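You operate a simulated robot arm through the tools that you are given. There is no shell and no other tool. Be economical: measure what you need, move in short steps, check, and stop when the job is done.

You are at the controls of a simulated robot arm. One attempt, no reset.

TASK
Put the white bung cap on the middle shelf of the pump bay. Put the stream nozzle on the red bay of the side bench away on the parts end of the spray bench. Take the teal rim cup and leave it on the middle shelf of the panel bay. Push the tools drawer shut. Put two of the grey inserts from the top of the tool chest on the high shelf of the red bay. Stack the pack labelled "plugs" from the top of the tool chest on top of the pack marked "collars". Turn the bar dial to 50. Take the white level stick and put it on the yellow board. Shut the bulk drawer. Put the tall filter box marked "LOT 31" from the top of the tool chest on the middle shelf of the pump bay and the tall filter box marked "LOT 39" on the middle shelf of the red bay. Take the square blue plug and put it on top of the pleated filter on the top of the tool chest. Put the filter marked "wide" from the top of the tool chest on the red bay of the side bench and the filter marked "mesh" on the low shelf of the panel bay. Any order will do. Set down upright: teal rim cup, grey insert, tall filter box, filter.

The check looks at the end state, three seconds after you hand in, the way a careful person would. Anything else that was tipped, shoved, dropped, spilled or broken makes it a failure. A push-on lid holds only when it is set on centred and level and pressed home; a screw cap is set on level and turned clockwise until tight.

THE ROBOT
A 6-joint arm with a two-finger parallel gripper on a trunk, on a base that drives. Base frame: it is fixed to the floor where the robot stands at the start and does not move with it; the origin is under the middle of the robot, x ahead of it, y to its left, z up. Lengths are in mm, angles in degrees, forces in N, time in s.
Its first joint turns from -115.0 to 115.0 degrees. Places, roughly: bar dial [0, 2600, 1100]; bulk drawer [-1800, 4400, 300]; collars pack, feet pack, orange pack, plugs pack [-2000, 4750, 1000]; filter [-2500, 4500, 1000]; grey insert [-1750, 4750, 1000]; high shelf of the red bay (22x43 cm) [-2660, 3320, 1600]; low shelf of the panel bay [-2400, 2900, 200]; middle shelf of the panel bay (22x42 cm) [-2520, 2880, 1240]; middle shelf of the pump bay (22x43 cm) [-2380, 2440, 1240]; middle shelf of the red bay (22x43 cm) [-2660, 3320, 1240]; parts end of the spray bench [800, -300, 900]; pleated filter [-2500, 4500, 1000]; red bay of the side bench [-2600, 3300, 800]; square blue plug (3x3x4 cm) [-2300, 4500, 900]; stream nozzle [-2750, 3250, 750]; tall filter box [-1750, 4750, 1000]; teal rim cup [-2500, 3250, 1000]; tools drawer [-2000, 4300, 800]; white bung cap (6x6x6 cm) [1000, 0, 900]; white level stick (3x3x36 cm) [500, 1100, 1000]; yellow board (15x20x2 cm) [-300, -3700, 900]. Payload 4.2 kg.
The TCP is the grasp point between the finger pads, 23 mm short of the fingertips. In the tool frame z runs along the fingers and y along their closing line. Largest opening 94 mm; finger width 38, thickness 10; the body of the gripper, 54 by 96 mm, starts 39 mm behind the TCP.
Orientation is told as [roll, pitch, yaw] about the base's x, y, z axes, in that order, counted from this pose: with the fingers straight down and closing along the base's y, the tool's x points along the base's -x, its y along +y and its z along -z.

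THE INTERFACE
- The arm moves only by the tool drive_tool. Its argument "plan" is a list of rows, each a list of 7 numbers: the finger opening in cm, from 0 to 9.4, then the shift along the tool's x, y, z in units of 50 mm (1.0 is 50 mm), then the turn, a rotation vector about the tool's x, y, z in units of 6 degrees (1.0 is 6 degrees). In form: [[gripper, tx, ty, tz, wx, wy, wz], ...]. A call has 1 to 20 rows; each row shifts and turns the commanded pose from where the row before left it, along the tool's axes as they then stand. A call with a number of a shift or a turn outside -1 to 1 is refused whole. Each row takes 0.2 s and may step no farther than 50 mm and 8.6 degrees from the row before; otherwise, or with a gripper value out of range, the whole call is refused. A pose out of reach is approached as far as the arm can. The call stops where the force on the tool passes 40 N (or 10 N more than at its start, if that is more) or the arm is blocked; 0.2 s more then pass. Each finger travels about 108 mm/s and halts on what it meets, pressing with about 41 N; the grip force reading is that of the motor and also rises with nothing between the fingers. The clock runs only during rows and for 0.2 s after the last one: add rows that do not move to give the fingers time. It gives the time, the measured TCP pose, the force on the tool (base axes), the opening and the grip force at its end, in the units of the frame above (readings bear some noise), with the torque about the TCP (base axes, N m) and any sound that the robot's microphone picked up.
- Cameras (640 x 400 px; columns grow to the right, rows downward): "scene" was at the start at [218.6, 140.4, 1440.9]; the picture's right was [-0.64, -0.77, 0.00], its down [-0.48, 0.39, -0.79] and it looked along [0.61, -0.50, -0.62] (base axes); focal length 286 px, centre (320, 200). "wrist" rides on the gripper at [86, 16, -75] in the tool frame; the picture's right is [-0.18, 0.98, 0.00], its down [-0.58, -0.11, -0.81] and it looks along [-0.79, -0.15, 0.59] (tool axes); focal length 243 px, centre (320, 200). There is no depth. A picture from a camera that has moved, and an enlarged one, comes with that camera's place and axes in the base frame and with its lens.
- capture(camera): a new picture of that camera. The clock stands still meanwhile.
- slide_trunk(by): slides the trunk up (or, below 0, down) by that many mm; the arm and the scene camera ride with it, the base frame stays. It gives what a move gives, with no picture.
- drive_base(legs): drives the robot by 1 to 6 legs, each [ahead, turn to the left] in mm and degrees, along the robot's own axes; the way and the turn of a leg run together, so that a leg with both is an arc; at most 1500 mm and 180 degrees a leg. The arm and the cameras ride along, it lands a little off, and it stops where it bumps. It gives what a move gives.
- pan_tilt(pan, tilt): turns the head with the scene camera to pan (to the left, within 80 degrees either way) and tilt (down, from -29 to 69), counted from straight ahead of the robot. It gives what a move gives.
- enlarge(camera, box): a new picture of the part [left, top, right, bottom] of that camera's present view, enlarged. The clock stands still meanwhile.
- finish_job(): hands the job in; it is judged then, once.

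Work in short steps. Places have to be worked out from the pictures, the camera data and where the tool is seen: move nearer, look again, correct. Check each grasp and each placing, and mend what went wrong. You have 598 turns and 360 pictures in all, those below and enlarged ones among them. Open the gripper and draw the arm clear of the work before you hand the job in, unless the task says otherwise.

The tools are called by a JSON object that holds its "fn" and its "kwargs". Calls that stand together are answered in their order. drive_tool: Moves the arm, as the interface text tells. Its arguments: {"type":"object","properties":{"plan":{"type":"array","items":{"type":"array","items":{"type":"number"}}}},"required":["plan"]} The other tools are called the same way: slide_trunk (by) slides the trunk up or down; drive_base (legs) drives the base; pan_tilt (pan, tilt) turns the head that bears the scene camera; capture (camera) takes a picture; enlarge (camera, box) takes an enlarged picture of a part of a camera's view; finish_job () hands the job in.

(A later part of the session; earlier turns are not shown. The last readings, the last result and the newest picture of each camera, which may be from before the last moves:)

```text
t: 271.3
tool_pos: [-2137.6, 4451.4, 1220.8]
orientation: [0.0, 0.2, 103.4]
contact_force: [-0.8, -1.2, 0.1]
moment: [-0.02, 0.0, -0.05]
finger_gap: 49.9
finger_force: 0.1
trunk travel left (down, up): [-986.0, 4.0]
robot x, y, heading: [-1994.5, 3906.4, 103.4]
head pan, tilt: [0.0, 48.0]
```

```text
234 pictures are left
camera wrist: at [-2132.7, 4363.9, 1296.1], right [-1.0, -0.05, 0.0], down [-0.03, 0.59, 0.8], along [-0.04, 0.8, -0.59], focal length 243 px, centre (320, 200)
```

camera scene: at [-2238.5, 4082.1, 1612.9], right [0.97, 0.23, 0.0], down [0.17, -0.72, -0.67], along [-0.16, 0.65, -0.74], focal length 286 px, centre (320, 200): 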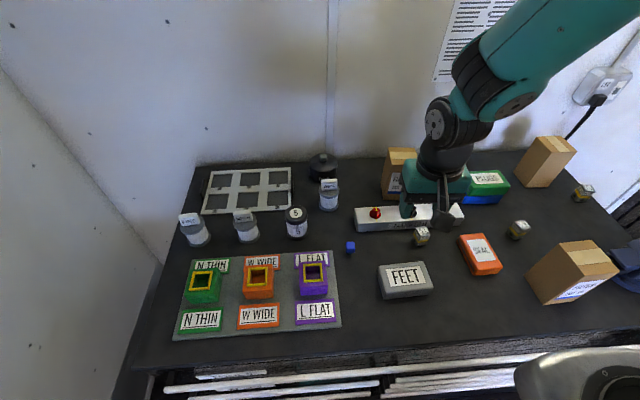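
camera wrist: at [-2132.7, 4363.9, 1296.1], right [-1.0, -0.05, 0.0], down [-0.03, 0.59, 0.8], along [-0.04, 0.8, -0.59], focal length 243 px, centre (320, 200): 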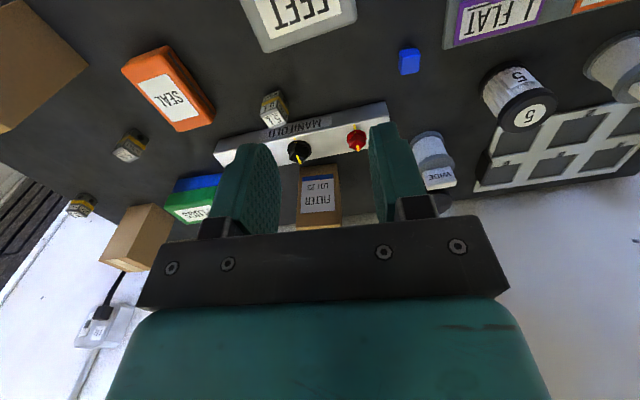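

Good agreement: the plug is at [-2256, 4507] and the pleated filter's top at about [-2421, 4545, 1000]. I enlarge both to see the plug's orientation.

{"fn": "enlarge", "kwargs": {"camera": "scene", "box": [270, 190, 380, 260]}}

{"fn": "enlarge", "kwargs": {"camera": "wrist", "box": [380, 30, 580, 155]}}

```text
5.71 times, centred on (325, 225) of scene
camera zoom: at [-2238.5, 4082.1, 1612.9], right [0.97, 0.23, 0.0], down [0.17, -0.72, -0.67], along [-0.16, 0.65, -0.74], focal length 1631 px, centre (291, 57)
```

zoom: 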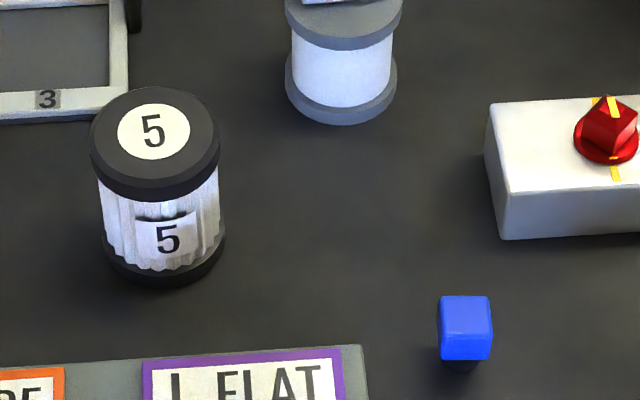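

```text
3.20 times, centred on (480, 92) of wrist
camera zoom: at [-2132.7, 4363.9, 1296.1], right [-1.0, -0.05, 0.0], down [-0.03, 0.59, 0.8], along [-0.04, 0.8, -0.59], focal length 776 px, centre (-192, 544)
```

zoom: 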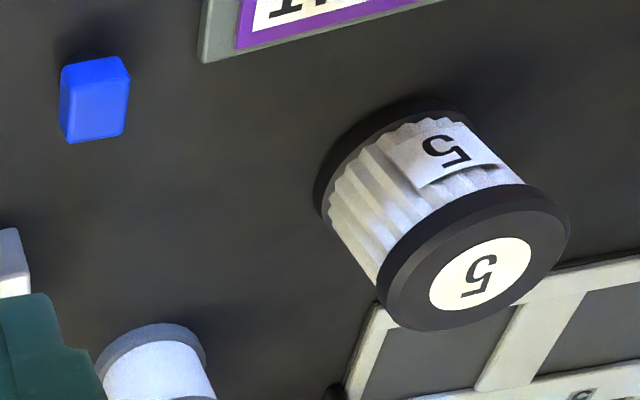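

I go above the plug.

{"fn": "drive_tool", "kwargs": {"plan": [[7, -0.543, 0.682, 0, 0, 0, 0], [7, -0.543, 0.682, 0, 0, 0, 0], [7, -0.543, 0.682, 0, 0, 0, 0], [7, 0, 0, 1, 0, 0, 0], [7, 0, 0, 1, 0, 0, 0], [7, 0, 0, 1, 0, 0, 0], [7, 0, 0, 0.8, 0, 0, 0]]}}

{"fn": "capture", "kwargs": {"camera": "wrist"}}

```text
t: 272.9
tool_pos: [-2254.3, 4505.1, 1029.2]
orientation: [0.1, 0.1, 103.3]
contact_force: [0.7, 0.5, 0.2]
moment: [0.02, 0.02, 0.01]
finger_gap: 69.8
finger_force: 0.0
trunk travel left (down, up): [-986.0, 4.0]
robot x, y, heading: [-1994.9, 3903.9, 103.5]
head pan, tilt: [0.0, 48.0]
```

```text
231 pictures are left
camera wrist: at [-2250.2, 4418.0, 1105.2], right [-1.0, -0.05, 0.0], down [-0.03, 0.59, 0.8], along [-0.04, 0.8, -0.59], focal length 243 px, centre (320, 200)
```

wrist: 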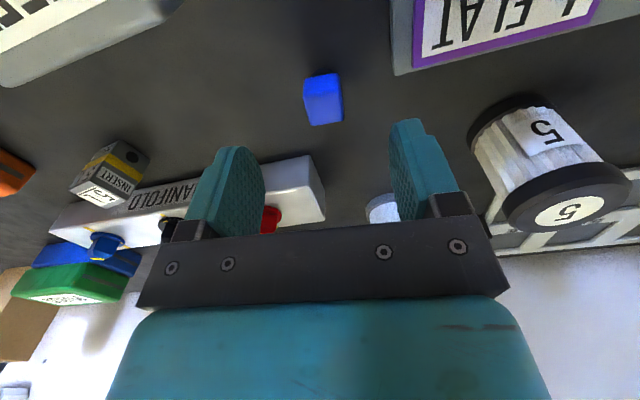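

Aligned. Down and grip.

{"fn": "drive_tool", "kwargs": {"plan": [[7, 0.06, 0.04, 0.6, 0, 0, 0], [7, 0, 0, 0.6, 0, 0, 0], [2, 0, 0, 0, 0, 0, 0], [2, 0, 0, 0, 0, 0, 0], [2, 0, 0, 0, 0, 0, 0]]}}

{"fn": "capture", "kwargs": {"camera": "wrist"}}

```text
t: 274.1
tool_pos: [-2256.4, 4504.2, 971.2]
orientation: [0.0, 0.2, 103.4]
contact_force: [-1.3, 0.4, 1.9]
moment: [0.03, 0.03, -0.01]
finger_gap: 23.0
finger_force: 41.1
trunk travel left (down, up): [-986.0, 4.0]
robot x, y, heading: [-1992.3, 3900.3, 103.4]
head pan, tilt: [0.0, 48.0]
```

```text
230 pictures are left
camera wrist: at [-2252.1, 4415.9, 1047.0], right [-1.0, -0.05, 0.0], down [-0.03, 0.59, 0.8], along [-0.04, 0.8, -0.59], focal length 243 px, centre (320, 200)
```

wrist: 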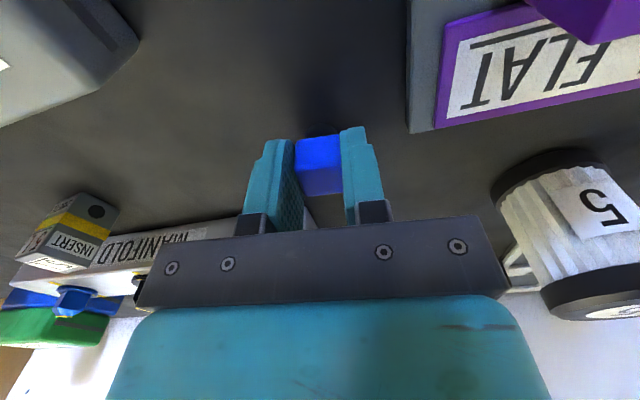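

Gripped. I lift and move above the pleated filter.

{"fn": "drive_tool", "kwargs": {"plan": [[2, 0, 0, -0.9, 0, 0, 0], [2, 0, 0, -0.9, 0, 0, 0], [2, 0, 0, -0.4, 0, 0, 0], [2, -0.39, 0.755, 0, 0, 0, 0], [2, -0.39, 0.755, 0, 0, 0, 0], [2, -0.39, 0.755, 0, 0, 0, 0], [2, -0.39, 0.755, 0, 0, 0, 0]]}}

{"fn": "capture", "kwargs": {"camera": "wrist"}}

{"fn": "enlarge", "kwargs": {"camera": "scene", "box": [230, 150, 390, 260]}}

```text
t: 275.7
tool_pos: [-2418.6, 4542.9, 1078.7]
orientation: [-0.1, 0.3, 103.4]
contact_force: [0.4, 0.3, 0.4]
moment: [-0.01, 0.05, 0.0]
finger_gap: 23.1
finger_force: 41.3
trunk travel left (down, up): [-986.0, 4.0]
robot x, y, heading: [-1995.3, 3902.0, 103.6]
head pan, tilt: [0.0, 48.0]
```

```text
229 pictures are left
camera wrist: at [-2415.5, 4456.4, 1153.5], right [-1.0, -0.05, 0.0], down [-0.03, 0.59, 0.8], along [-0.04, 0.8, -0.6], focal length 243 px, centre (320, 200)
```

wrist: 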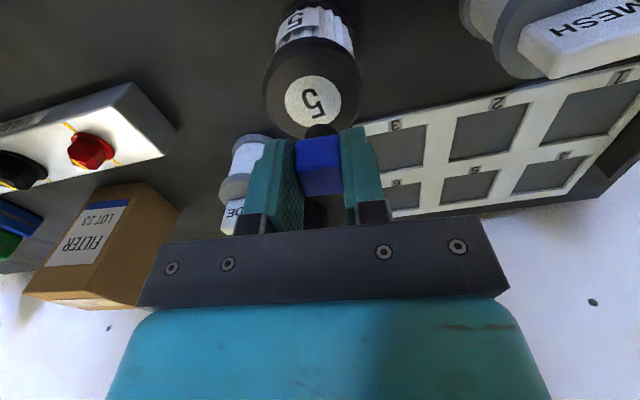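

```text
3.64 times, centred on (310, 205) of scene
camera zoom: at [-2238.2, 4081.9, 1613.0], right [0.97, 0.23, 0.0], down [0.17, -0.72, -0.67], along [-0.16, 0.65, -0.74], focal length 1038 px, centre (356, 182)
```

zoom: 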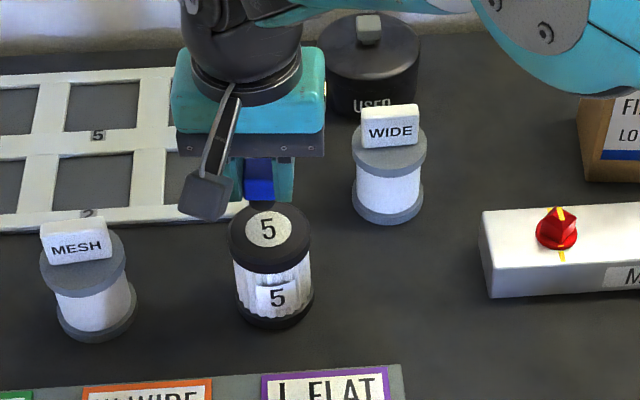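

The filter's top centre is at about [-2414, 4547]. I correct by 5 mm and lower finely.

{"fn": "drive_tool", "kwargs": {"plan": [[2, -0.066, -0.108, 0.4, 0, 0, 0], [2, 0, 0, 0.4, 0, 0, 0]]}}

{"fn": "capture", "kwargs": {"camera": "wrist"}}

{"fn": "enlarge", "kwargs": {"camera": "scene", "box": [260, 180, 340, 230]}}

```text
t: 276.3
tool_pos: [-2418.0, 4549.3, 1042.6]
orientation: [0.1, 0.1, 103.4]
contact_force: [6.5, -1.8, 29.3]
moment: [0.11, -0.18, -0.05]
finger_gap: 23.6
finger_force: 26.4
trunk travel left (down, up): [-986.0, 4.0]
robot x, y, heading: [-1997.6, 3904.8, 103.6]
head pan, tilt: [0.0, 48.0]
```

```text
227 pictures are left
camera wrist: at [-2411.9, 4461.2, 1118.4], right [-1.0, -0.05, 0.0], down [-0.03, 0.59, 0.81], along [-0.04, 0.81, -0.59], focal length 243 px, centre (320, 200)
```

wrist: 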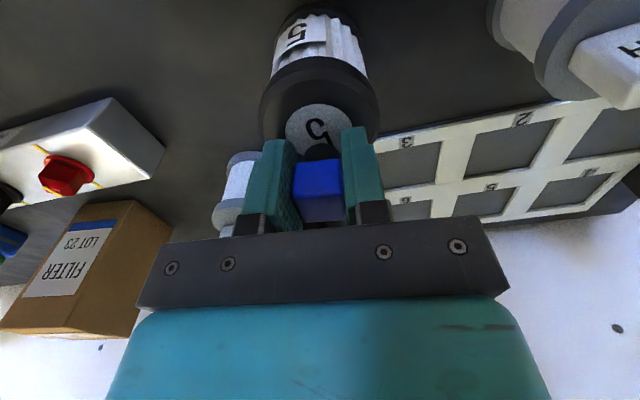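

```text
8.00 times, centred on (300, 205) of scene
camera zoom: at [-2237.0, 4080.3, 1613.9], right [0.97, 0.23, 0.0], down [0.17, -0.72, -0.67], along [-0.16, 0.65, -0.74], focal length 2284 px, centre (480, 160)
```

zoom: 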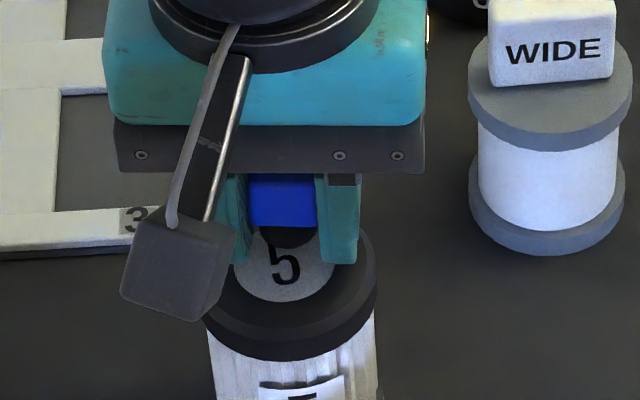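

The plug touches about 9 mm too far back. I lift, shift and set again gently.

{"fn": "drive_tool", "kwargs": {"plan": [[2, 0, 0, -0.2, 0, 0, 0], [2, 0.184, -0.04, 0, 0, 0, 0], [2, 0, 0, 0.1, 0, 0, 0], [2, 0, 0, 0.04, 0, 0, 0], [2, 0, 0, 0.03, 0, 0, 0]]}}

{"fn": "enlarge", "kwargs": {"camera": "scene", "box": [260, 180, 340, 230]}}

```text
t: 277.5
tool_pos: [-2413.8, 4540.5, 1043.3]
orientation: [0.0, 0.1, 103.4]
contact_force: [3.7, -2.3, 19.1]
moment: [0.03, -0.14, -0.04]
finger_gap: 23.2
finger_force: 40.7
trunk travel left (down, up): [-986.0, 4.0]
robot x, y, heading: [-1992.9, 3904.4, 103.1]
head pan, tilt: [0.0, 48.0]
```

```text
8.00 times, centred on (300, 205) of scene
camera zoom: at [-2237.8, 4081.1, 1613.5], right [0.97, 0.23, 0.0], down [0.17, -0.72, -0.67], along [-0.16, 0.65, -0.74], focal length 2284 px, centre (480, 160)
```

zoom: 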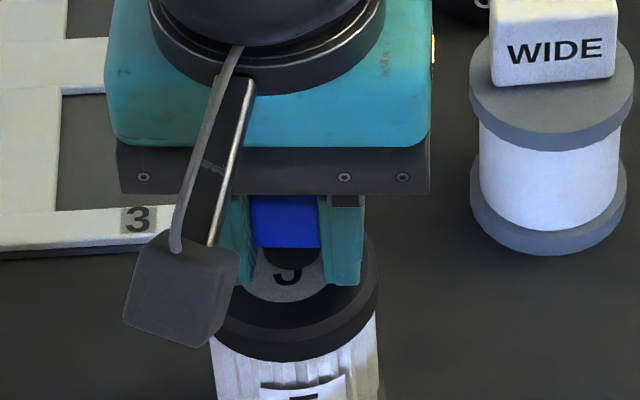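

Centred now. I release and lift straight up.

{"fn": "drive_tool", "kwargs": {"plan": [[2, 0, 0, -0.02, 0, 0, 0], [4, 0, 0, 0, 0, 0, 0], [5, 0, 0, 0, 0, 0, 0], [5, 0, 0, -0.3, 0, 0, 0], [5, 0, 0, -0.9, 0, 0, 0], [5, 0, 0, -0.9, 0, 0, 0]]}}

{"fn": "enlarge", "kwargs": {"camera": "scene", "box": [160, 150, 400, 290]}}

```text
t: 278.9
tool_pos: [-2414.2, 4539.5, 1144.8]
orientation: [-0.1, 0.3, 103.4]
contact_force: [-0.9, 0.2, -0.6]
moment: [0.01, 0.0, -0.01]
finger_gap: 50.2
finger_force: 0.1
trunk travel left (down, up): [-986.0, 4.0]
robot x, y, heading: [-1993.5, 3902.2, 103.5]
head pan, tilt: [0.0, 48.0]
```

```text
2.67 times, centred on (280, 220) of scene
camera zoom: at [-2238.8, 4082.4, 1612.7], right [0.97, 0.23, 0.0], down [0.17, -0.72, -0.67], along [-0.16, 0.65, -0.74], focal length 761 px, centre (427, 147)
```

zoom: 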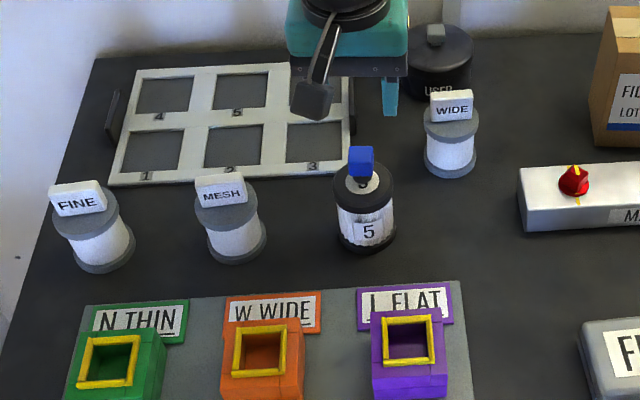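

The plug stands on the pleated filter. Next the WIDE filter at about [-2345, 4652]: I move above it.

{"fn": "drive_tool", "kwargs": {"plan": [[9.4, -0.623, -0.62, 0, 0, 0, 0], [9.4, -0.623, -0.62, 0, 0, 0, 0], [9.4, -0.623, -0.62, 0, 0, 0, 0]]}}

{"fn": "capture", "kwargs": {"camera": "wrist"}}

{"fn": "enlarge", "kwargs": {"camera": "scene", "box": [270, 130, 390, 230]}}

```text
t: 279.7
tool_pos: [-2345.0, 4650.6, 1146.3]
orientation: [-0.1, 0.4, 103.5]
contact_force: [0.0, 0.7, 0.6]
moment: [0.02, -0.03, -0.01]
finger_gap: 93.9
finger_force: 0.1
trunk travel left (down, up): [-986.0, 4.0]
robot x, y, heading: [-1992.8, 3903.5, 103.5]
head pan, tilt: [0.0, 48.0]
```

```text
223 pictures are left
camera wrist: at [-2340.7, 4564.1, 1222.1], right [-1.0, -0.05, 0.0], down [-0.03, 0.59, 0.8], along [-0.04, 0.8, -0.59], focal length 243 px, centre (320, 200)
```

wrist: 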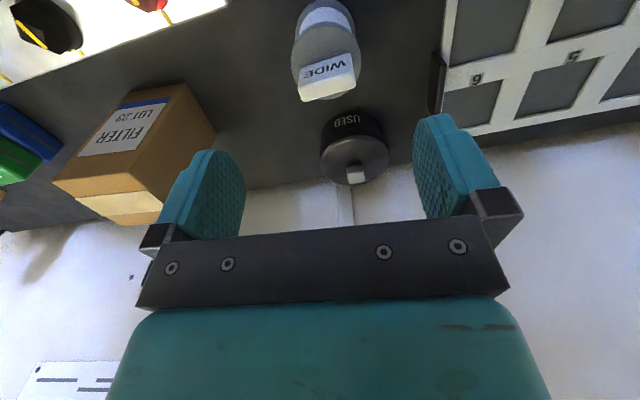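

```text
4.00 times, centred on (330, 180) of scene
camera zoom: at [-2238.8, 4081.5, 1613.0], right [0.97, 0.23, 0.0], down [0.17, -0.72, -0.67], along [-0.16, 0.65, -0.74], focal length 1142 px, centre (280, 280)
```

zoom: 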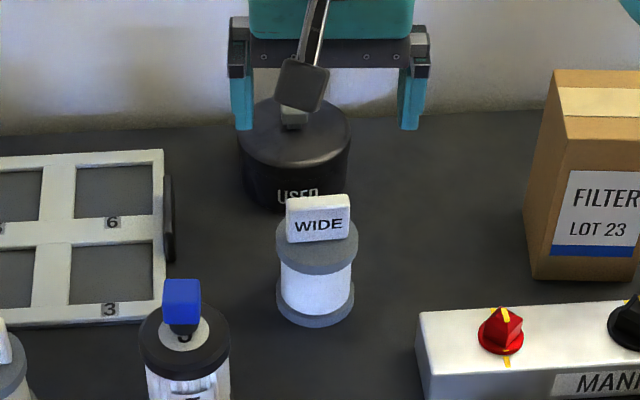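

I centre on the filter's upper flange and descend to z≈1018, then grip.

{"fn": "drive_tool", "kwargs": {"plan": [[9.4, -0.11, 0.08, 0.9, 0, 0, 0], [9.4, 0, 0, 0.8, 0, 0, 0]]}}

{"fn": "capture", "kwargs": {"camera": "wrist"}}

```text
t: 280.3
tool_pos: [-2348.8, 4657.7, 1059.7]
orientation: [-0.1, 0.2, 103.4]
contact_force: [-0.5, 0.9, 0.8]
moment: [0.01, 0.02, -0.01]
finger_gap: 94.0
finger_force: 0.0
trunk travel left (down, up): [-986.0, 4.0]
robot x, y, heading: [-1994.5, 3900.2, 103.6]
head pan, tilt: [0.0, 48.0]
```

```text
221 pictures are left
camera wrist: at [-2345.0, 4569.9, 1135.5], right [-1.0, -0.05, 0.0], down [-0.03, 0.59, 0.8], along [-0.04, 0.8, -0.59], focal length 243 px, centre (320, 200)
```

wrist: 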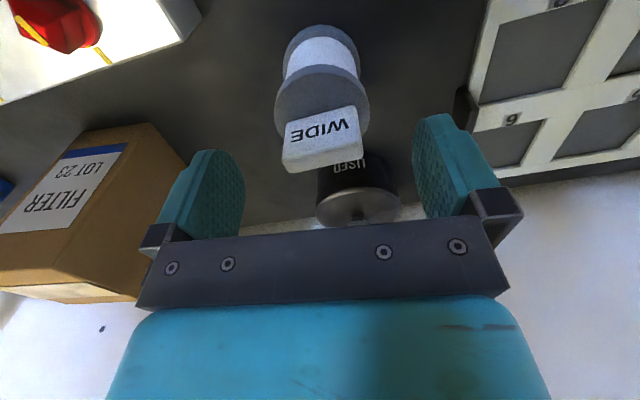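

Flange at z≈1000. I descend to 1004 and close.

{"fn": "drive_tool", "kwargs": {"plan": [[9.4, 0, 0, 0.8, 0, 0, 0], [9.4, 0, 0, 0.3, 0, 0, 0], [4, 0, 0, 0, 0, 0, 0], [4, 0, 0, 0, 0, 0, 0], [4, 0, 0, 0, 0, 0, 0]]}}

{"fn": "capture", "kwargs": {"camera": "wrist"}}

```text
t: 281.5
tool_pos: [-2342.6, 4647.6, 1017.0]
orientation: [0.0, 0.1, 103.4]
contact_force: [-0.6, -0.1, 4.8]
moment: [0.12, 0.08, 0.02]
finger_gap: 60.1
finger_force: 41.1
out of reach, approached as far as the arm can: row 1
trunk travel left (down, up): [-986.0, 4.0]
robot x, y, heading: [-1996.5, 3902.6, 103.4]
head pan, tilt: [0.0, 48.0]
```

```text
220 pictures are left
camera wrist: at [-2338.8, 4560.6, 1093.7], right [-1.0, -0.05, 0.0], down [-0.03, 0.59, 0.8], along [-0.04, 0.8, -0.59], focal length 243 px, centre (320, 200)
```

wrist: 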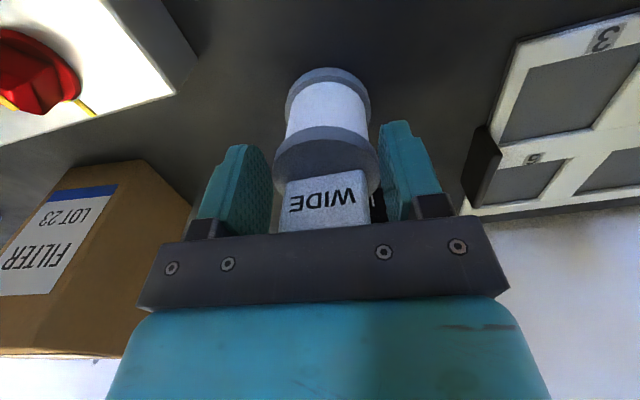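

Gripped the flange (60 mm). I lift and check.

{"fn": "drive_tool", "kwargs": {"plan": [[4, 0.2, 0, -0.6, 0, 0, 0], [4, 0.2, 0, -0.9, 0, 0, 0], [4, 0.5, 0, -0.8, 0, 0, 0], [4, 0.9, 0, 0, 0, 0, 0], [4, 0.9, 0, 0, 0, 0, 0]]}}

{"fn": "capture", "kwargs": {"camera": "wrist"}}

```text
t: 282.9
tool_pos: [-2388.9, 4605.0, 1167.5]
orientation: [4.6, -7.8, 103.1]
contact_force: [0.0, -2.0, -1.0]
moment: [0.03, -0.01, -0.01]
finger_gap: 59.9
finger_force: 41.4
out of reach, approached as far as the arm can: row 1, 2, 3, 4
trunk travel left (down, up): [-986.0, 4.0]
robot x, y, heading: [-1994.3, 3899.8, 103.5]
head pan, tilt: [0.0, 48.0]
stopped in row 5: the arm was blocked; the commanded pose is now the measured one
```

```text
219 pictures are left
camera wrist: at [-2376.9, 4510.4, 1230.7], right [-0.99, -0.06, 0.1], down [0.06, 0.49, 0.87], along [-0.1, 0.87, -0.49], focal length 243 px, centre (320, 200)
```

wrist: 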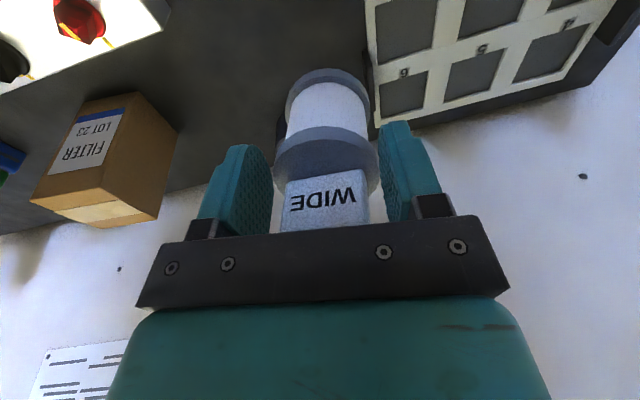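

The arm is at its stretch limit again. I apply the trick: a short straight-down move, then pull in.

{"fn": "drive_tool", "kwargs": {"plan": [[4, 0, 0, 0.3, 0, 0, 0]]}}

{"fn": "drive_tool", "kwargs": {"plan": [[4, 0.5, 0, 0.1, 0, 0, 0], [4, 0.5, 0, 0, 0, 0, 0]]}}

{"fn": "capture", "kwargs": {"camera": "scene"}}

```text
t: 283.3
tool_pos: [-2388.8, 4608.9, 1148.6]
orientation: [4.6, -7.7, 103.0]
contact_force: [-0.7, -0.4, -1.0]
moment: [-0.02, 0.0, -0.05]
finger_gap: 59.7
finger_force: 40.9
trunk travel left (down, up): [-986.0, 4.0]
robot x, y, heading: [-1994.8, 3900.9, 103.6]
head pan, tilt: [0.0, 48.0]
```

```text
t: 283.9
tool_pos: [-2378.9, 4560.9, 1136.6]
orientation: [4.6, -7.6, 103.2]
contact_force: [-0.4, 0.3, -0.5]
moment: [-0.01, -0.02, -0.01]
finger_gap: 59.6
finger_force: 41.0
trunk travel left (down, up): [-986.0, 4.0]
robot x, y, heading: [-1991.8, 3898.8, 103.4]
head pan, tilt: [0.0, 48.0]
```

```text
218 pictures are left
camera scene: at [-2238.6, 4082.4, 1612.9], right [0.97, 0.23, 0.0], down [0.17, -0.72, -0.67], along [-0.16, 0.65, -0.74], focal length 286 px, centre (320, 200)
```

scene: 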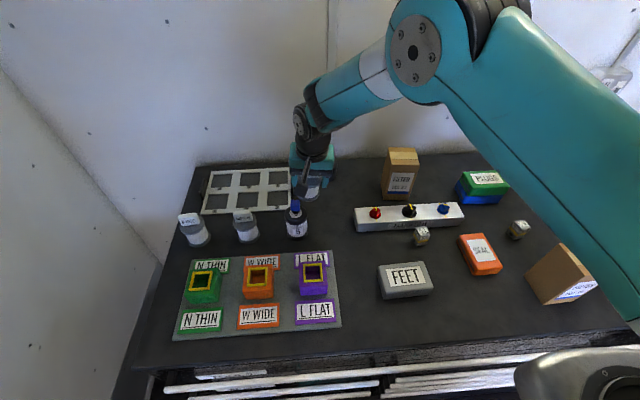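

Works; the filter is held. I level the tool, retract, and drive to the red bay bench.

{"fn": "drive_tool", "kwargs": {"plan": [[4, 0.3, 0, -0.6, 0.77, 0, 0], [4, 0.9, 0, 0, 0, 0.64, 0], [4, 0.9, 0, -0.1, 0, 0.63, 0], [4, 0.95, 0, 0, 0, 0, 0], [4, 0.95, 0, 0, 0, 0, 0]]}}

{"fn": "drive_base", "kwargs": {"legs": [[-395, 0], [0, 94]]}}

{"fn": "pan_tilt", "kwargs": {"pan": -10, "tilt": 45}}

{"fn": "capture", "kwargs": {"camera": "scene"}}

{"fn": "capture", "kwargs": {"camera": "wrist"}}

```text
t: 285.1
tool_pos: [-2330.0, 4361.8, 1159.0]
orientation: [0.0, -0.1, 103.1]
contact_force: [-0.4, 1.5, 0.0]
moment: [-0.02, 0.03, 0.02]
finger_gap: 59.4
finger_force: 40.5
trunk travel left (down, up): [-986.0, 4.0]
robot x, y, heading: [-1994.3, 3901.0, 103.5]
head pan, tilt: [0.0, 48.0]
```

```text
t: 291.6
tool_pos: [-2332.6, 3149.1, 1160.0]
orientation: [-0.1, 0.0, -162.1]
contact_force: [0.0, -0.5, -0.2]
moment: [0.01, -0.02, -0.02]
finger_gap: 59.6
finger_force: 40.9
trunk travel left (down, up): [-986.0, 4.0]
robot x, y, heading: [-1906.3, 3521.2, -162.0]
head pan, tilt: [0.0, 48.0]
```

```text
t: 292.3
tool_pos: [-2330.4, 3148.6, 1158.8]
orientation: [-0.1, -0.1, -162.0]
contact_force: [0.2, 0.7, -1.2]
moment: [0.01, -0.04, -0.05]
finger_gap: 59.4
finger_force: 41.3
trunk travel left (down, up): [-986.0, 4.0]
robot x, y, heading: [-1901.1, 3523.7, -161.6]
head pan, tilt: [-10.0, 45.0]
```

```text
217 pictures are left
camera scene: at [-2065.8, 3277.1, 1617.1], right [-0.15, 0.99, 0.0], down [0.7, 0.1, -0.71], along [-0.7, -0.1, -0.71], focal length 286 px, centre (320, 200)
```

scene: 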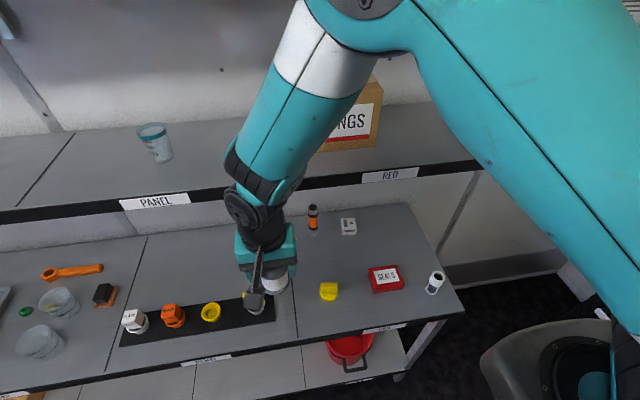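

```text
216 pictures are left
camera wrist: at [-2244.1, 3159.7, 1234.9], right [0.13, -0.99, 0.0], down [-0.59, -0.08, 0.81], along [-0.8, -0.1, -0.59], focal length 243 px, centre (320, 200)
```

wrist: 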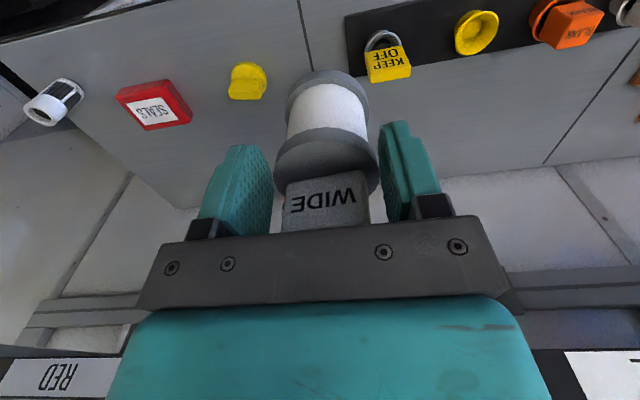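

The cup is seen upright on the panel shelf. I move the WIDE filter over a free spot of the red bay bench (≈[-2383, 3354]) and lower it.

{"fn": "drive_tool", "kwargs": {"plan": [[4, 0.06, -0.85, 0, 0, 0, 0], [4, 0.06, -0.85, 0, 0, 0, 0], [4, 0.06, -0.85, 0, 0, 0, 0], [4, 0.06, -0.85, 0, 0, 0, 0], [4, 0.02, -0.82, 0, 0, 0, 0], [4, 0, 0, 0.95, 0, 0, 0], [4, 0, 0, 0.95, 0, 0, 0], [4, 0, 0, 0.95, 0, 0, 0]]}}

{"fn": "capture", "kwargs": {"camera": "wrist"}}

{"fn": "enlarge", "kwargs": {"camera": "scene", "box": [260, 200, 500, 350]}}

```text
t: 294.1
tool_pos: [-2380.8, 3350.4, 1015.3]
orientation: [0.1, 0.0, -162.1]
contact_force: [-0.3, 0.2, 0.0]
moment: [0.0, 0.0, 0.04]
finger_gap: 59.5
finger_force: 40.9
trunk travel left (down, up): [-986.0, 4.0]
robot x, y, heading: [-1903.4, 3523.6, -161.8]
head pan, tilt: [-10.0, 45.0]
```

```text
215 pictures are left
camera wrist: at [-2294.0, 3362.3, 1091.8], right [0.13, -0.99, 0.0], down [-0.59, -0.08, 0.81], along [-0.8, -0.1, -0.59], focal length 243 px, centre (320, 200)
```

wrist: 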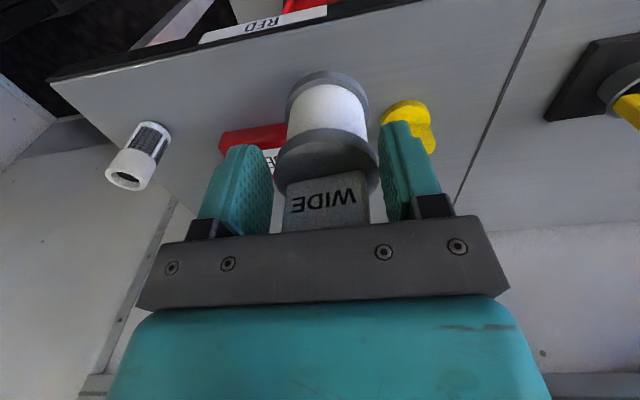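

```text
2.67 times, centred on (380, 275) of scene
camera zoom: at [-2065.4, 3277.4, 1617.3], right [-0.14, 0.99, 0.0], down [0.7, 0.1, -0.71], along [-0.7, -0.1, -0.71], focal length 761 px, centre (160, 0)
```

zoom: 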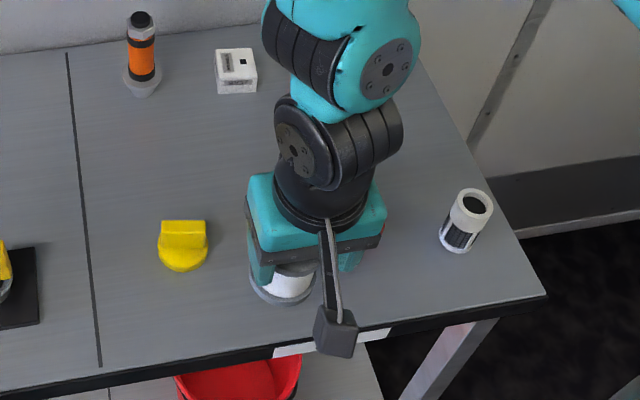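

Spot is free. I lower to near contact then in 3 mm steps.

{"fn": "drive_tool", "kwargs": {"plan": [[4, 0, 0, 0.9, 0, 0, 0], [4, 0, 0, 0.15, 0, 0, 0], [4, 0, 0, 0.06, 0, 0, 0], [4, 0, 0, 0.06, 0, 0, 0], [4, 0, 0, 0.06, 0, 0, 0], [4, 0, 0, 0.06, 0, 0, 0], [4, 0, 0, 0.06, 0, 0, 0]]}}

```text
t: 295.7
tool_pos: [-2382.9, 3353.2, 950.5]
orientation: [-0.1, 0.0, -162.1]
contact_force: [0.0, -0.3, -0.6]
moment: [0.03, -0.02, 0.01]
finger_gap: 59.6
finger_force: 40.7
trunk travel left (down, up): [-986.0, 4.0]
robot x, y, heading: [-1907.1, 3525.6, -161.7]
head pan, tilt: [-10.0, 45.0]
```

Not touching yet; continue.

{"fn": "drive_tool", "kwargs": {"plan": [[4, 0, 0, 0.06, 0, 0, 0], [4, 0, 0, 0.06, 0, 0, 0], [4, 0, 0, 0.06, 0, 0, 0], [4, 0, 0, 0.06, 0, 0, 0]]}}

{"fn": "capture", "kwargs": {"camera": "wrist"}}

```text
t: 296.7
tool_pos: [-2383.1, 3353.1, 939.1]
orientation: [0.0, -0.1, -162.0]
contact_force: [1.0, -2.1, 21.7]
moment: [0.32, 0.38, -0.03]
finger_gap: 59.5
finger_force: 41.0
trunk travel left (down, up): [-986.0, 4.0]
robot x, y, heading: [-1905.6, 3520.1, -161.6]
head pan, tilt: [-10.0, 45.0]
```

```text
213 pictures are left
camera wrist: at [-2296.1, 3364.8, 1013.6], right [0.13, -0.99, 0.0], down [-0.59, -0.08, 0.81], along [-0.8, -0.1, -0.59], focal length 243 px, centre (320, 200)
```

wrist: 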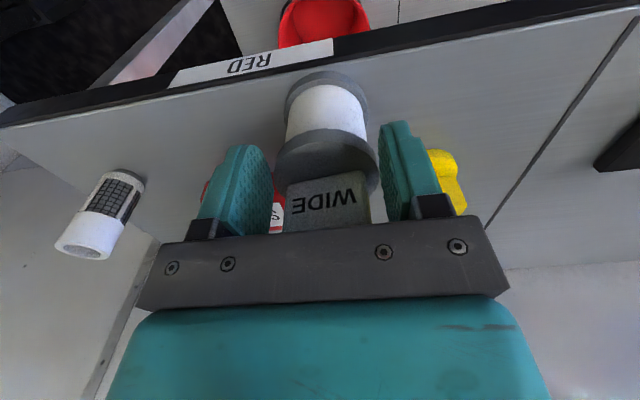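

Landed (22 N). I release modestly and rise straight up.

{"fn": "drive_tool", "kwargs": {"plan": [[4, 0, 0, -0.02, 0, 0, 0], [8, 0, 0, 0, 0, 0, 0], [8, 0, 0, 0, 0, 0, 0], [8, 0, 0, -0.5, 0, 0, 0], [8, 0, 0, -1, 0, 0, 0], [8, 0, 0, -1, 0, 0, 0], [8, 0, 0, -1, 0, 0, 0]]}}

{"fn": "enlarge", "kwargs": {"camera": "scene", "box": [260, 200, 500, 350]}}

```text
t: 298.3
tool_pos: [-2383.1, 3355.1, 1115.0]
orientation: [-0.1, 0.0, -162.2]
contact_force: [-1.3, -0.6, -0.6]
moment: [0.03, -0.05, -0.01]
finger_gap: 79.9
finger_force: 0.1
trunk travel left (down, up): [-986.0, 4.0]
robot x, y, heading: [-1905.9, 3523.0, -161.7]
head pan, tilt: [-10.0, 45.0]
```

```text
2.67 times, centred on (380, 275) of scene
camera zoom: at [-2066.4, 3276.9, 1616.9], right [-0.14, 0.99, 0.0], down [0.7, 0.1, -0.71], along [-0.7, -0.1, -0.71], focal length 761 px, centre (160, 0)
```

zoom: 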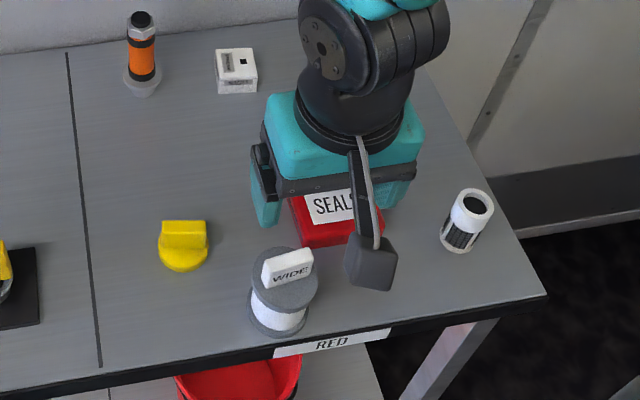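

WIDE stands upright on the red bay bench. Now MESH: back to the chest, a bit further left.

{"fn": "drive_tool", "kwargs": {"plan": [[8, 0, 0, -1, 0, 0, 0], [8, 0, 0, -0.4, 0, 0, 0]]}}

{"fn": "drive_base", "kwargs": {"legs": [[0, -78], [400, 0]]}}

{"fn": "pan_tilt", "kwargs": {"pan": 0, "tilt": 48}}

{"fn": "capture", "kwargs": {"camera": "scene"}}

{"fn": "capture", "kwargs": {"camera": "wrist"}}

```text
t: 298.9
tool_pos: [-2383.3, 3353.5, 1184.5]
orientation: [-0.1, 0.1, -162.0]
contact_force: [-0.5, -0.4, -1.4]
moment: [0.02, -0.02, -0.03]
finger_gap: 79.8
finger_force: 0.1
trunk travel left (down, up): [-986.0, 4.0]
robot x, y, heading: [-1902.5, 3521.5, -162.0]
head pan, tilt: [-10.0, 45.0]
```

```text
t: 304.8
tool_pos: [-2362.2, 4308.4, 1184.4]
orientation: [-0.1, 0.0, 119.6]
contact_force: [0.3, -0.4, -0.3]
moment: [-0.03, -0.03, 0.02]
finger_gap: 79.8
finger_force: 0.0
trunk travel left (down, up): [-986.0, 4.0]
robot x, y, heading: [-2102.4, 3865.8, 120.1]
head pan, tilt: [-10.0, 45.0]
```

```text
t: 305.5
tool_pos: [-2363.5, 4307.5, 1183.8]
orientation: [-0.1, -0.1, 119.4]
contact_force: [-0.2, 0.4, 0.3]
moment: [-0.01, 0.03, -0.01]
finger_gap: 79.9
finger_force: 0.1
trunk travel left (down, up): [-986.0, 4.0]
robot x, y, heading: [-2102.4, 3870.1, 120.2]
head pan, tilt: [0.0, 48.0]
```

```text
211 pictures are left
camera scene: at [-2386.3, 3973.8, 1612.9], right [0.87, 0.5, 0.0], down [0.37, -0.64, -0.67], along [-0.33, 0.58, -0.74], focal length 286 px, centre (320, 200)
```

scene: 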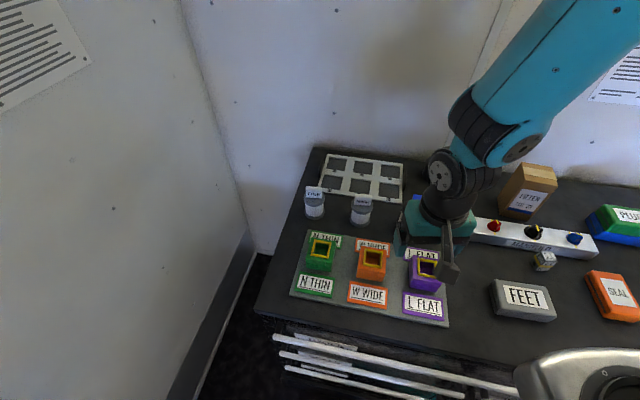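

```text
210 pictures are left
camera wrist: at [-2335.1, 4224.6, 1259.8], right [-0.95, -0.32, 0.0], down [-0.19, 0.56, 0.81], along [-0.26, 0.76, -0.59], focal length 243 px, centre (320, 200)
```

wrist: 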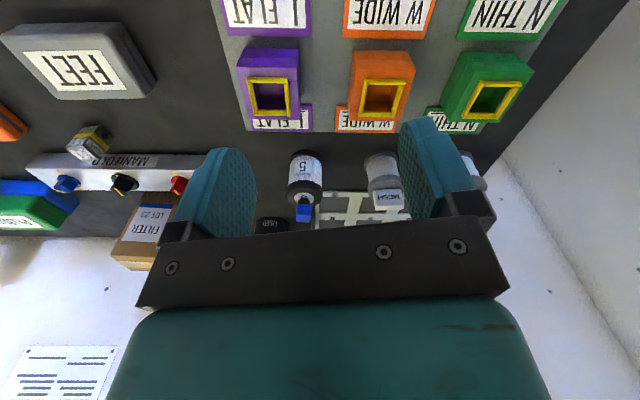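

I move above MESH.

{"fn": "drive_tool", "kwargs": {"plan": [[9.4, -0.803, 0.237, 0, 0, 0, 0], [9.4, -0.803, 0.237, 0, 0, 0, 0], [9.4, -0.803, 0.237, 0, 0, 0, 0], [9.4, -0.803, 0.237, 0, 0, 0, 0], [9.4, -0.803, 0.237, 0, 0, 0, 0], [9.4, -0.803, 0.237, 0, 0, 0, 0], [9.4, 0, 0, 0.9, 0, 0, 0], [9.4, 0, 0, 0.9, 0, 0, 0]]}}

{"fn": "capture", "kwargs": {"camera": "wrist"}}

```text
t: 307.3
tool_pos: [-2543.6, 4480.9, 1093.6]
orientation: [-0.1, 0.1, 119.6]
contact_force: [-0.1, -0.4, -0.3]
moment: [0.01, 0.04, 0.03]
finger_gap: 94.1
finger_force: 0.1
trunk travel left (down, up): [-986.0, 4.0]
robot x, y, heading: [-2102.9, 3871.2, 119.9]
head pan, tilt: [0.0, 48.0]
```

```text
209 pictures are left
camera wrist: at [-2515.9, 4397.2, 1168.3], right [-0.95, -0.32, 0.0], down [-0.19, 0.56, 0.81], along [-0.26, 0.76, -0.59], focal length 243 px, centre (320, 200)
```

wrist: 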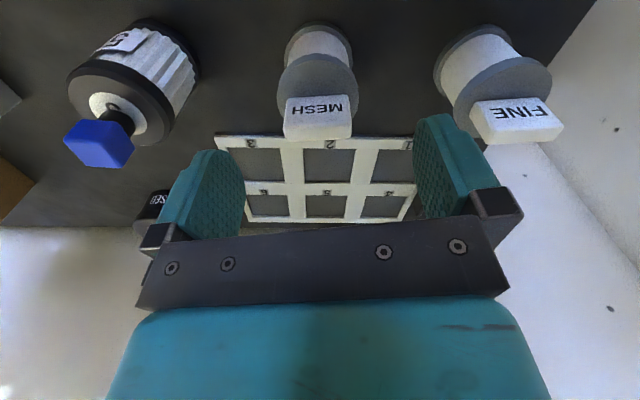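

Centred within a few mm. I descend to z≈1014 and grip.

{"fn": "drive_tool", "kwargs": {"plan": [[9.4, -0.12, -0.03, 0.8, 0, 0, 0], [9.4, 0, 0, 0.8, 0, 0, 0], [4, 0, 0, 0, 0, 0, 0], [4, 0, 0, 0, 0, 0, 0], [4, 0, 0, 0, 0, 0, 0]]}}

{"fn": "drive_tool", "kwargs": {"plan": [[4, 0, 0, -0.6, 0, 0, 0], [4, 0, 0, -1, 0, 0, 0], [4, 0, 0, -1, 0, 0, 0], [4, 0.8, 0, -0.5, 0, 0, 0], [4, 1, 0, 0, 0, 0, 0], [4, 1, 0, 0, 0, 0, 0], [4, 1, 0, 0, 0, 0, 0]]}}

{"fn": "capture", "kwargs": {"camera": "wrist"}}

```text
t: 308.5
tool_pos: [-2547.1, 4489.6, 1013.9]
orientation: [-0.1, 0.0, 119.5]
contact_force: [0.3, -0.3, -0.1]
moment: [0.04, 0.01, -0.02]
finger_gap: 60.3
finger_force: 40.9
trunk travel left (down, up): [-986.0, 4.0]
robot x, y, heading: [-2100.1, 3875.1, 119.7]
head pan, tilt: [0.0, 48.0]
```

```text
t: 310.1
tool_pos: [-2452.2, 4324.3, 1168.6]
orientation: [0.0, 0.1, 119.5]
contact_force: [-0.2, 0.3, -0.8]
moment: [0.0, -0.01, 0.03]
finger_gap: 60.1
finger_force: 41.2
trunk travel left (down, up): [-986.0, 4.0]
robot x, y, heading: [-2101.2, 3871.8, 119.9]
head pan, tilt: [0.0, 48.0]
```

```text
208 pictures are left
camera wrist: at [-2422.3, 4240.2, 1243.9], right [-0.95, -0.32, 0.0], down [-0.19, 0.56, 0.81], along [-0.26, 0.76, -0.59], focal length 243 px, centre (320, 200)
```

wrist: 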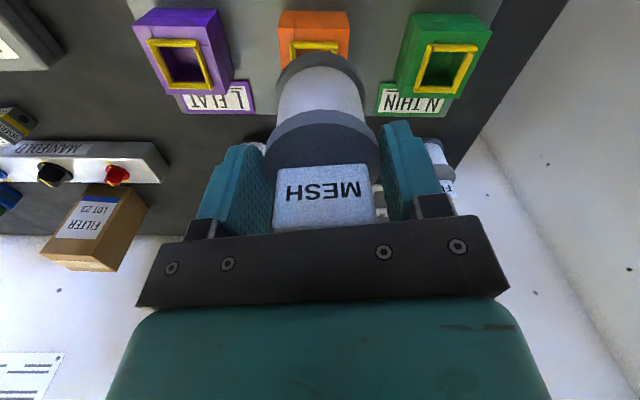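

MESH is held. I reverse along the aisle to the panel bay, turn to face it and back off a bit to look at the low shelf.

{"fn": "drive_base", "kwargs": {"legs": [[-840, 0], [0, 77.5], [-180, 0]]}}

{"fn": "pan_tilt", "kwargs": {"pan": -5, "tilt": 45}}

{"fn": "slide_trunk", "kwargs": {"by": -400}}

{"fn": "slide_trunk", "kwargs": {"by": -390}}

{"fn": "pan_tilt", "kwargs": {"pan": -5, "tilt": 25}}

{"fn": "capture", "kwargs": {"camera": "scene"}}

{"fn": "capture", "kwargs": {"camera": "wrist"}}

```text
t: 319.0
tool_pos: [-2020.1, 2948.2, 1168.8]
orientation: [-0.2, -0.1, -162.3]
contact_force: [0.0, -0.3, -0.9]
moment: [0.02, 0.01, -0.01]
finger_gap: 59.7
finger_force: 41.1
trunk travel left (down, up): [-986.0, 4.0]
robot x, y, heading: [-1505.7, 3200.3, -162.0]
head pan, tilt: [0.0, 48.0]
```

```text
t: 319.6
tool_pos: [-2020.0, 2948.3, 1168.8]
orientation: [-0.1, 0.0, -162.3]
contact_force: [-0.6, 1.8, -0.8]
moment: [-0.02, -0.02, -0.01]
finger_gap: 60.0
finger_force: 41.6
trunk travel left (down, up): [-986.0, 4.0]
robot x, y, heading: [-1505.3, 3196.9, -162.2]
head pan, tilt: [-5.0, 45.0]
```

```text
t: 323.5
tool_pos: [-2020.7, 2948.9, 769.6]
orientation: [-0.1, 0.0, -162.3]
contact_force: [0.0, 0.1, -0.2]
moment: [0.01, 0.02, 0.0]
finger_gap: 60.0
finger_force: 41.1
trunk travel left (down, up): [-586.0, 404.0]
robot x, y, heading: [-1505.1, 3195.5, -161.9]
head pan, tilt: [-5.0, 45.0]
```

```text
t: 327.2
tool_pos: [-2021.1, 2948.4, 378.6]
orientation: [-0.2, -0.1, -162.4]
contact_force: [1.0, -0.5, -0.6]
moment: [0.0, -0.01, 0.05]
finger_gap: 60.0
finger_force: 40.9
trunk travel left (down, up): [-196.0, 794.0]
robot x, y, heading: [-1505.0, 3197.8, -161.9]
head pan, tilt: [-5.0, 45.0]
```

```text
t: 328.1
tool_pos: [-2020.5, 2949.0, 378.2]
orientation: [-0.1, 0.0, -162.3]
contact_force: [-0.7, 0.8, -0.7]
moment: [-0.04, -0.02, 0.01]
finger_gap: 59.8
finger_force: 40.8
trunk travel left (down, up): [-196.0, 794.0]
robot x, y, heading: [-1509.6, 3194.6, -161.8]
head pan, tilt: [-5.0, 25.0]
```

```text
207 pictures are left
camera scene: at [-1679.8, 2944.0, 857.6], right [-0.23, 0.97, 0.0], down [0.41, 0.1, -0.91], along [-0.88, -0.21, -0.42], focal length 286 px, centre (320, 200)
```

scene: 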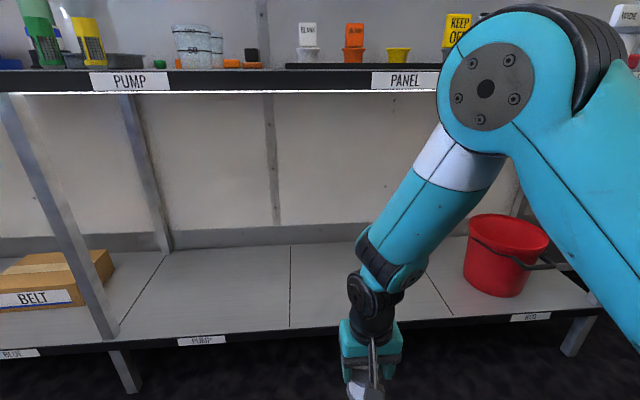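

```text
206 pictures are left
camera wrist: at [-1933.2, 2959.5, 453.8], right [0.12, -0.99, 0.0], down [-0.59, -0.07, 0.81], along [-0.8, -0.1, -0.59], focal length 243 px, centre (320, 200)
```

wrist: 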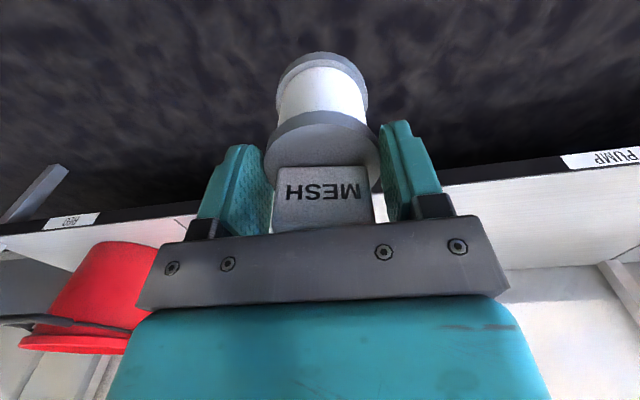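

I measure the low shelf's front edge more precisely with enlargements.

{"fn": "enlarge", "kwargs": {"camera": "scene", "box": [160, 230, 480, 400]}}

{"fn": "enlarge", "kwargs": {"camera": "wrist", "box": [380, 120, 640, 280]}}

```text
2.00 times, centred on (320, 315) of scene
camera zoom: at [-1679.8, 2944.0, 857.6], right [-0.23, 0.97, 0.0], down [0.41, 0.1, -0.91], along [-0.88, -0.21, -0.42], focal length 571 px, centre (320, -30)
```

zoom: 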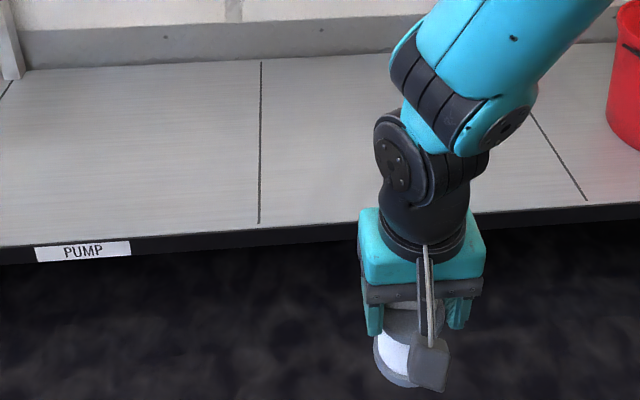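

```text
2.46 times, centred on (510, 200) of wrist
camera zoom: at [-1933.2, 2959.5, 453.8], right [0.12, -0.99, 0.0], down [-0.59, -0.07, 0.81], along [-0.8, -0.1, -0.59], focal length 597 px, centre (-148, 200)
```

zoom: 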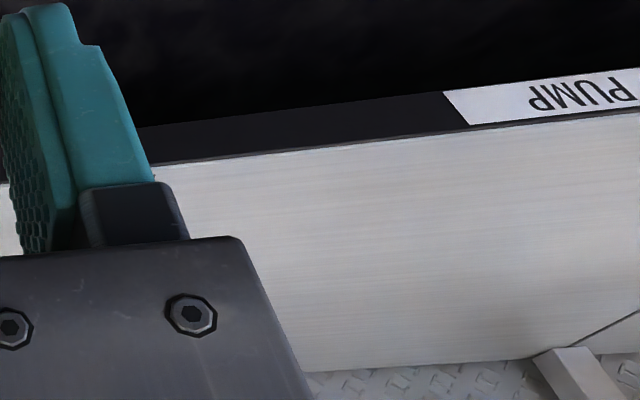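

The low shelf's top is at z≈222 with its front edge at about 1253 mm on the rack axis. I drive 100 mm closer and extend the arm under the bench, watching clearance.

{"fn": "drive_base", "kwargs": {"legs": [[100, 0]]}}

{"fn": "slide_trunk", "kwargs": {"by": -40}}

{"fn": "drive_tool", "kwargs": {"plan": [[4, -0.8, -0.232, 0, 0, 0, 0], [4, -0.8, -0.232, 0, 0, 0, 0], [4, -0.8, -0.232, 0, 0, 0, 0]]}}

{"fn": "capture", "kwargs": {"camera": "scene"}}

{"fn": "capture", "kwargs": {"camera": "wrist"}}

```text
t: 329.2
tool_pos: [-2116.6, 2918.1, 379.0]
orientation: [-0.1, 0.1, -162.3]
contact_force: [0.7, -0.1, -0.6]
moment: [0.04, -0.05, 0.04]
finger_gap: 59.9
finger_force: 41.3
trunk travel left (down, up): [-196.0, 794.0]
robot x, y, heading: [-1600.9, 3168.4, -161.8]
head pan, tilt: [-5.0, 25.0]
```

```text
t: 330.0
tool_pos: [-2115.5, 2918.5, 339.5]
orientation: [0.0, 0.0, -162.3]
contact_force: [0.7, 0.9, -0.3]
moment: [0.0, 0.01, 0.0]
finger_gap: 59.9
finger_force: 40.6
trunk travel left (down, up): [-156.0, 834.0]
robot x, y, heading: [-1602.2, 3165.5, -162.0]
head pan, tilt: [-5.0, 25.0]
```

```text
t: 330.8
tool_pos: [-2239.8, 2914.0, 339.1]
orientation: [-0.1, 0.1, -162.3]
contact_force: [0.7, 0.3, -0.5]
moment: [-0.03, -0.02, -0.04]
finger_gap: 59.5
finger_force: 41.2
trunk travel left (down, up): [-156.0, 834.0]
robot x, y, heading: [-1599.8, 3164.3, -161.9]
head pan, tilt: [-5.0, 25.0]
```

```text
203 pictures are left
camera scene: at [-1775.5, 2912.7, 817.7], right [-0.23, 0.97, 0.0], down [0.41, 0.1, -0.91], along [-0.88, -0.21, -0.42], focal length 286 px, centre (320, 200)
```

scene: 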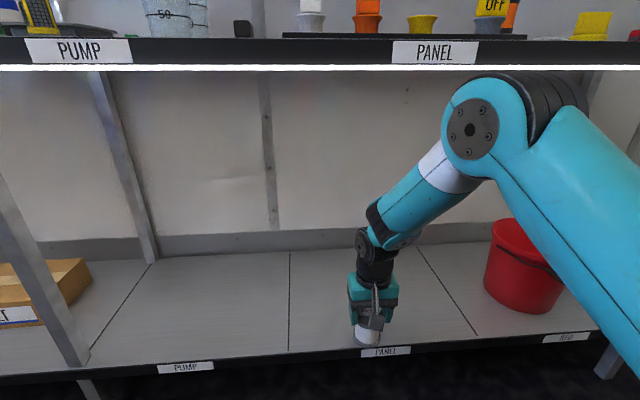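

```text
202 pictures are left
camera wrist: at [-2152.6, 2925.0, 414.1], right [0.12, -0.99, 0.0], down [-0.59, -0.07, 0.81], along [-0.8, -0.1, -0.59], focal length 243 px, centre (320, 200)
```

wrist: 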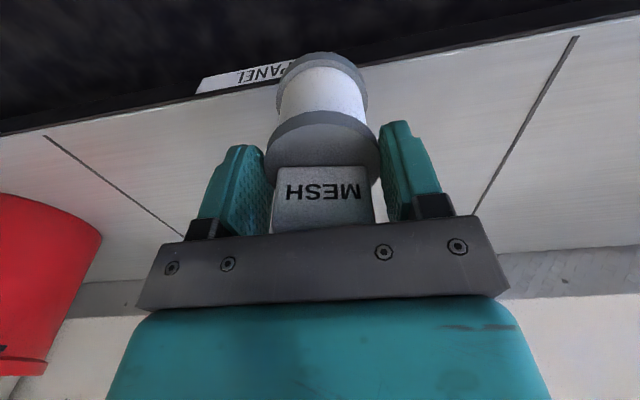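

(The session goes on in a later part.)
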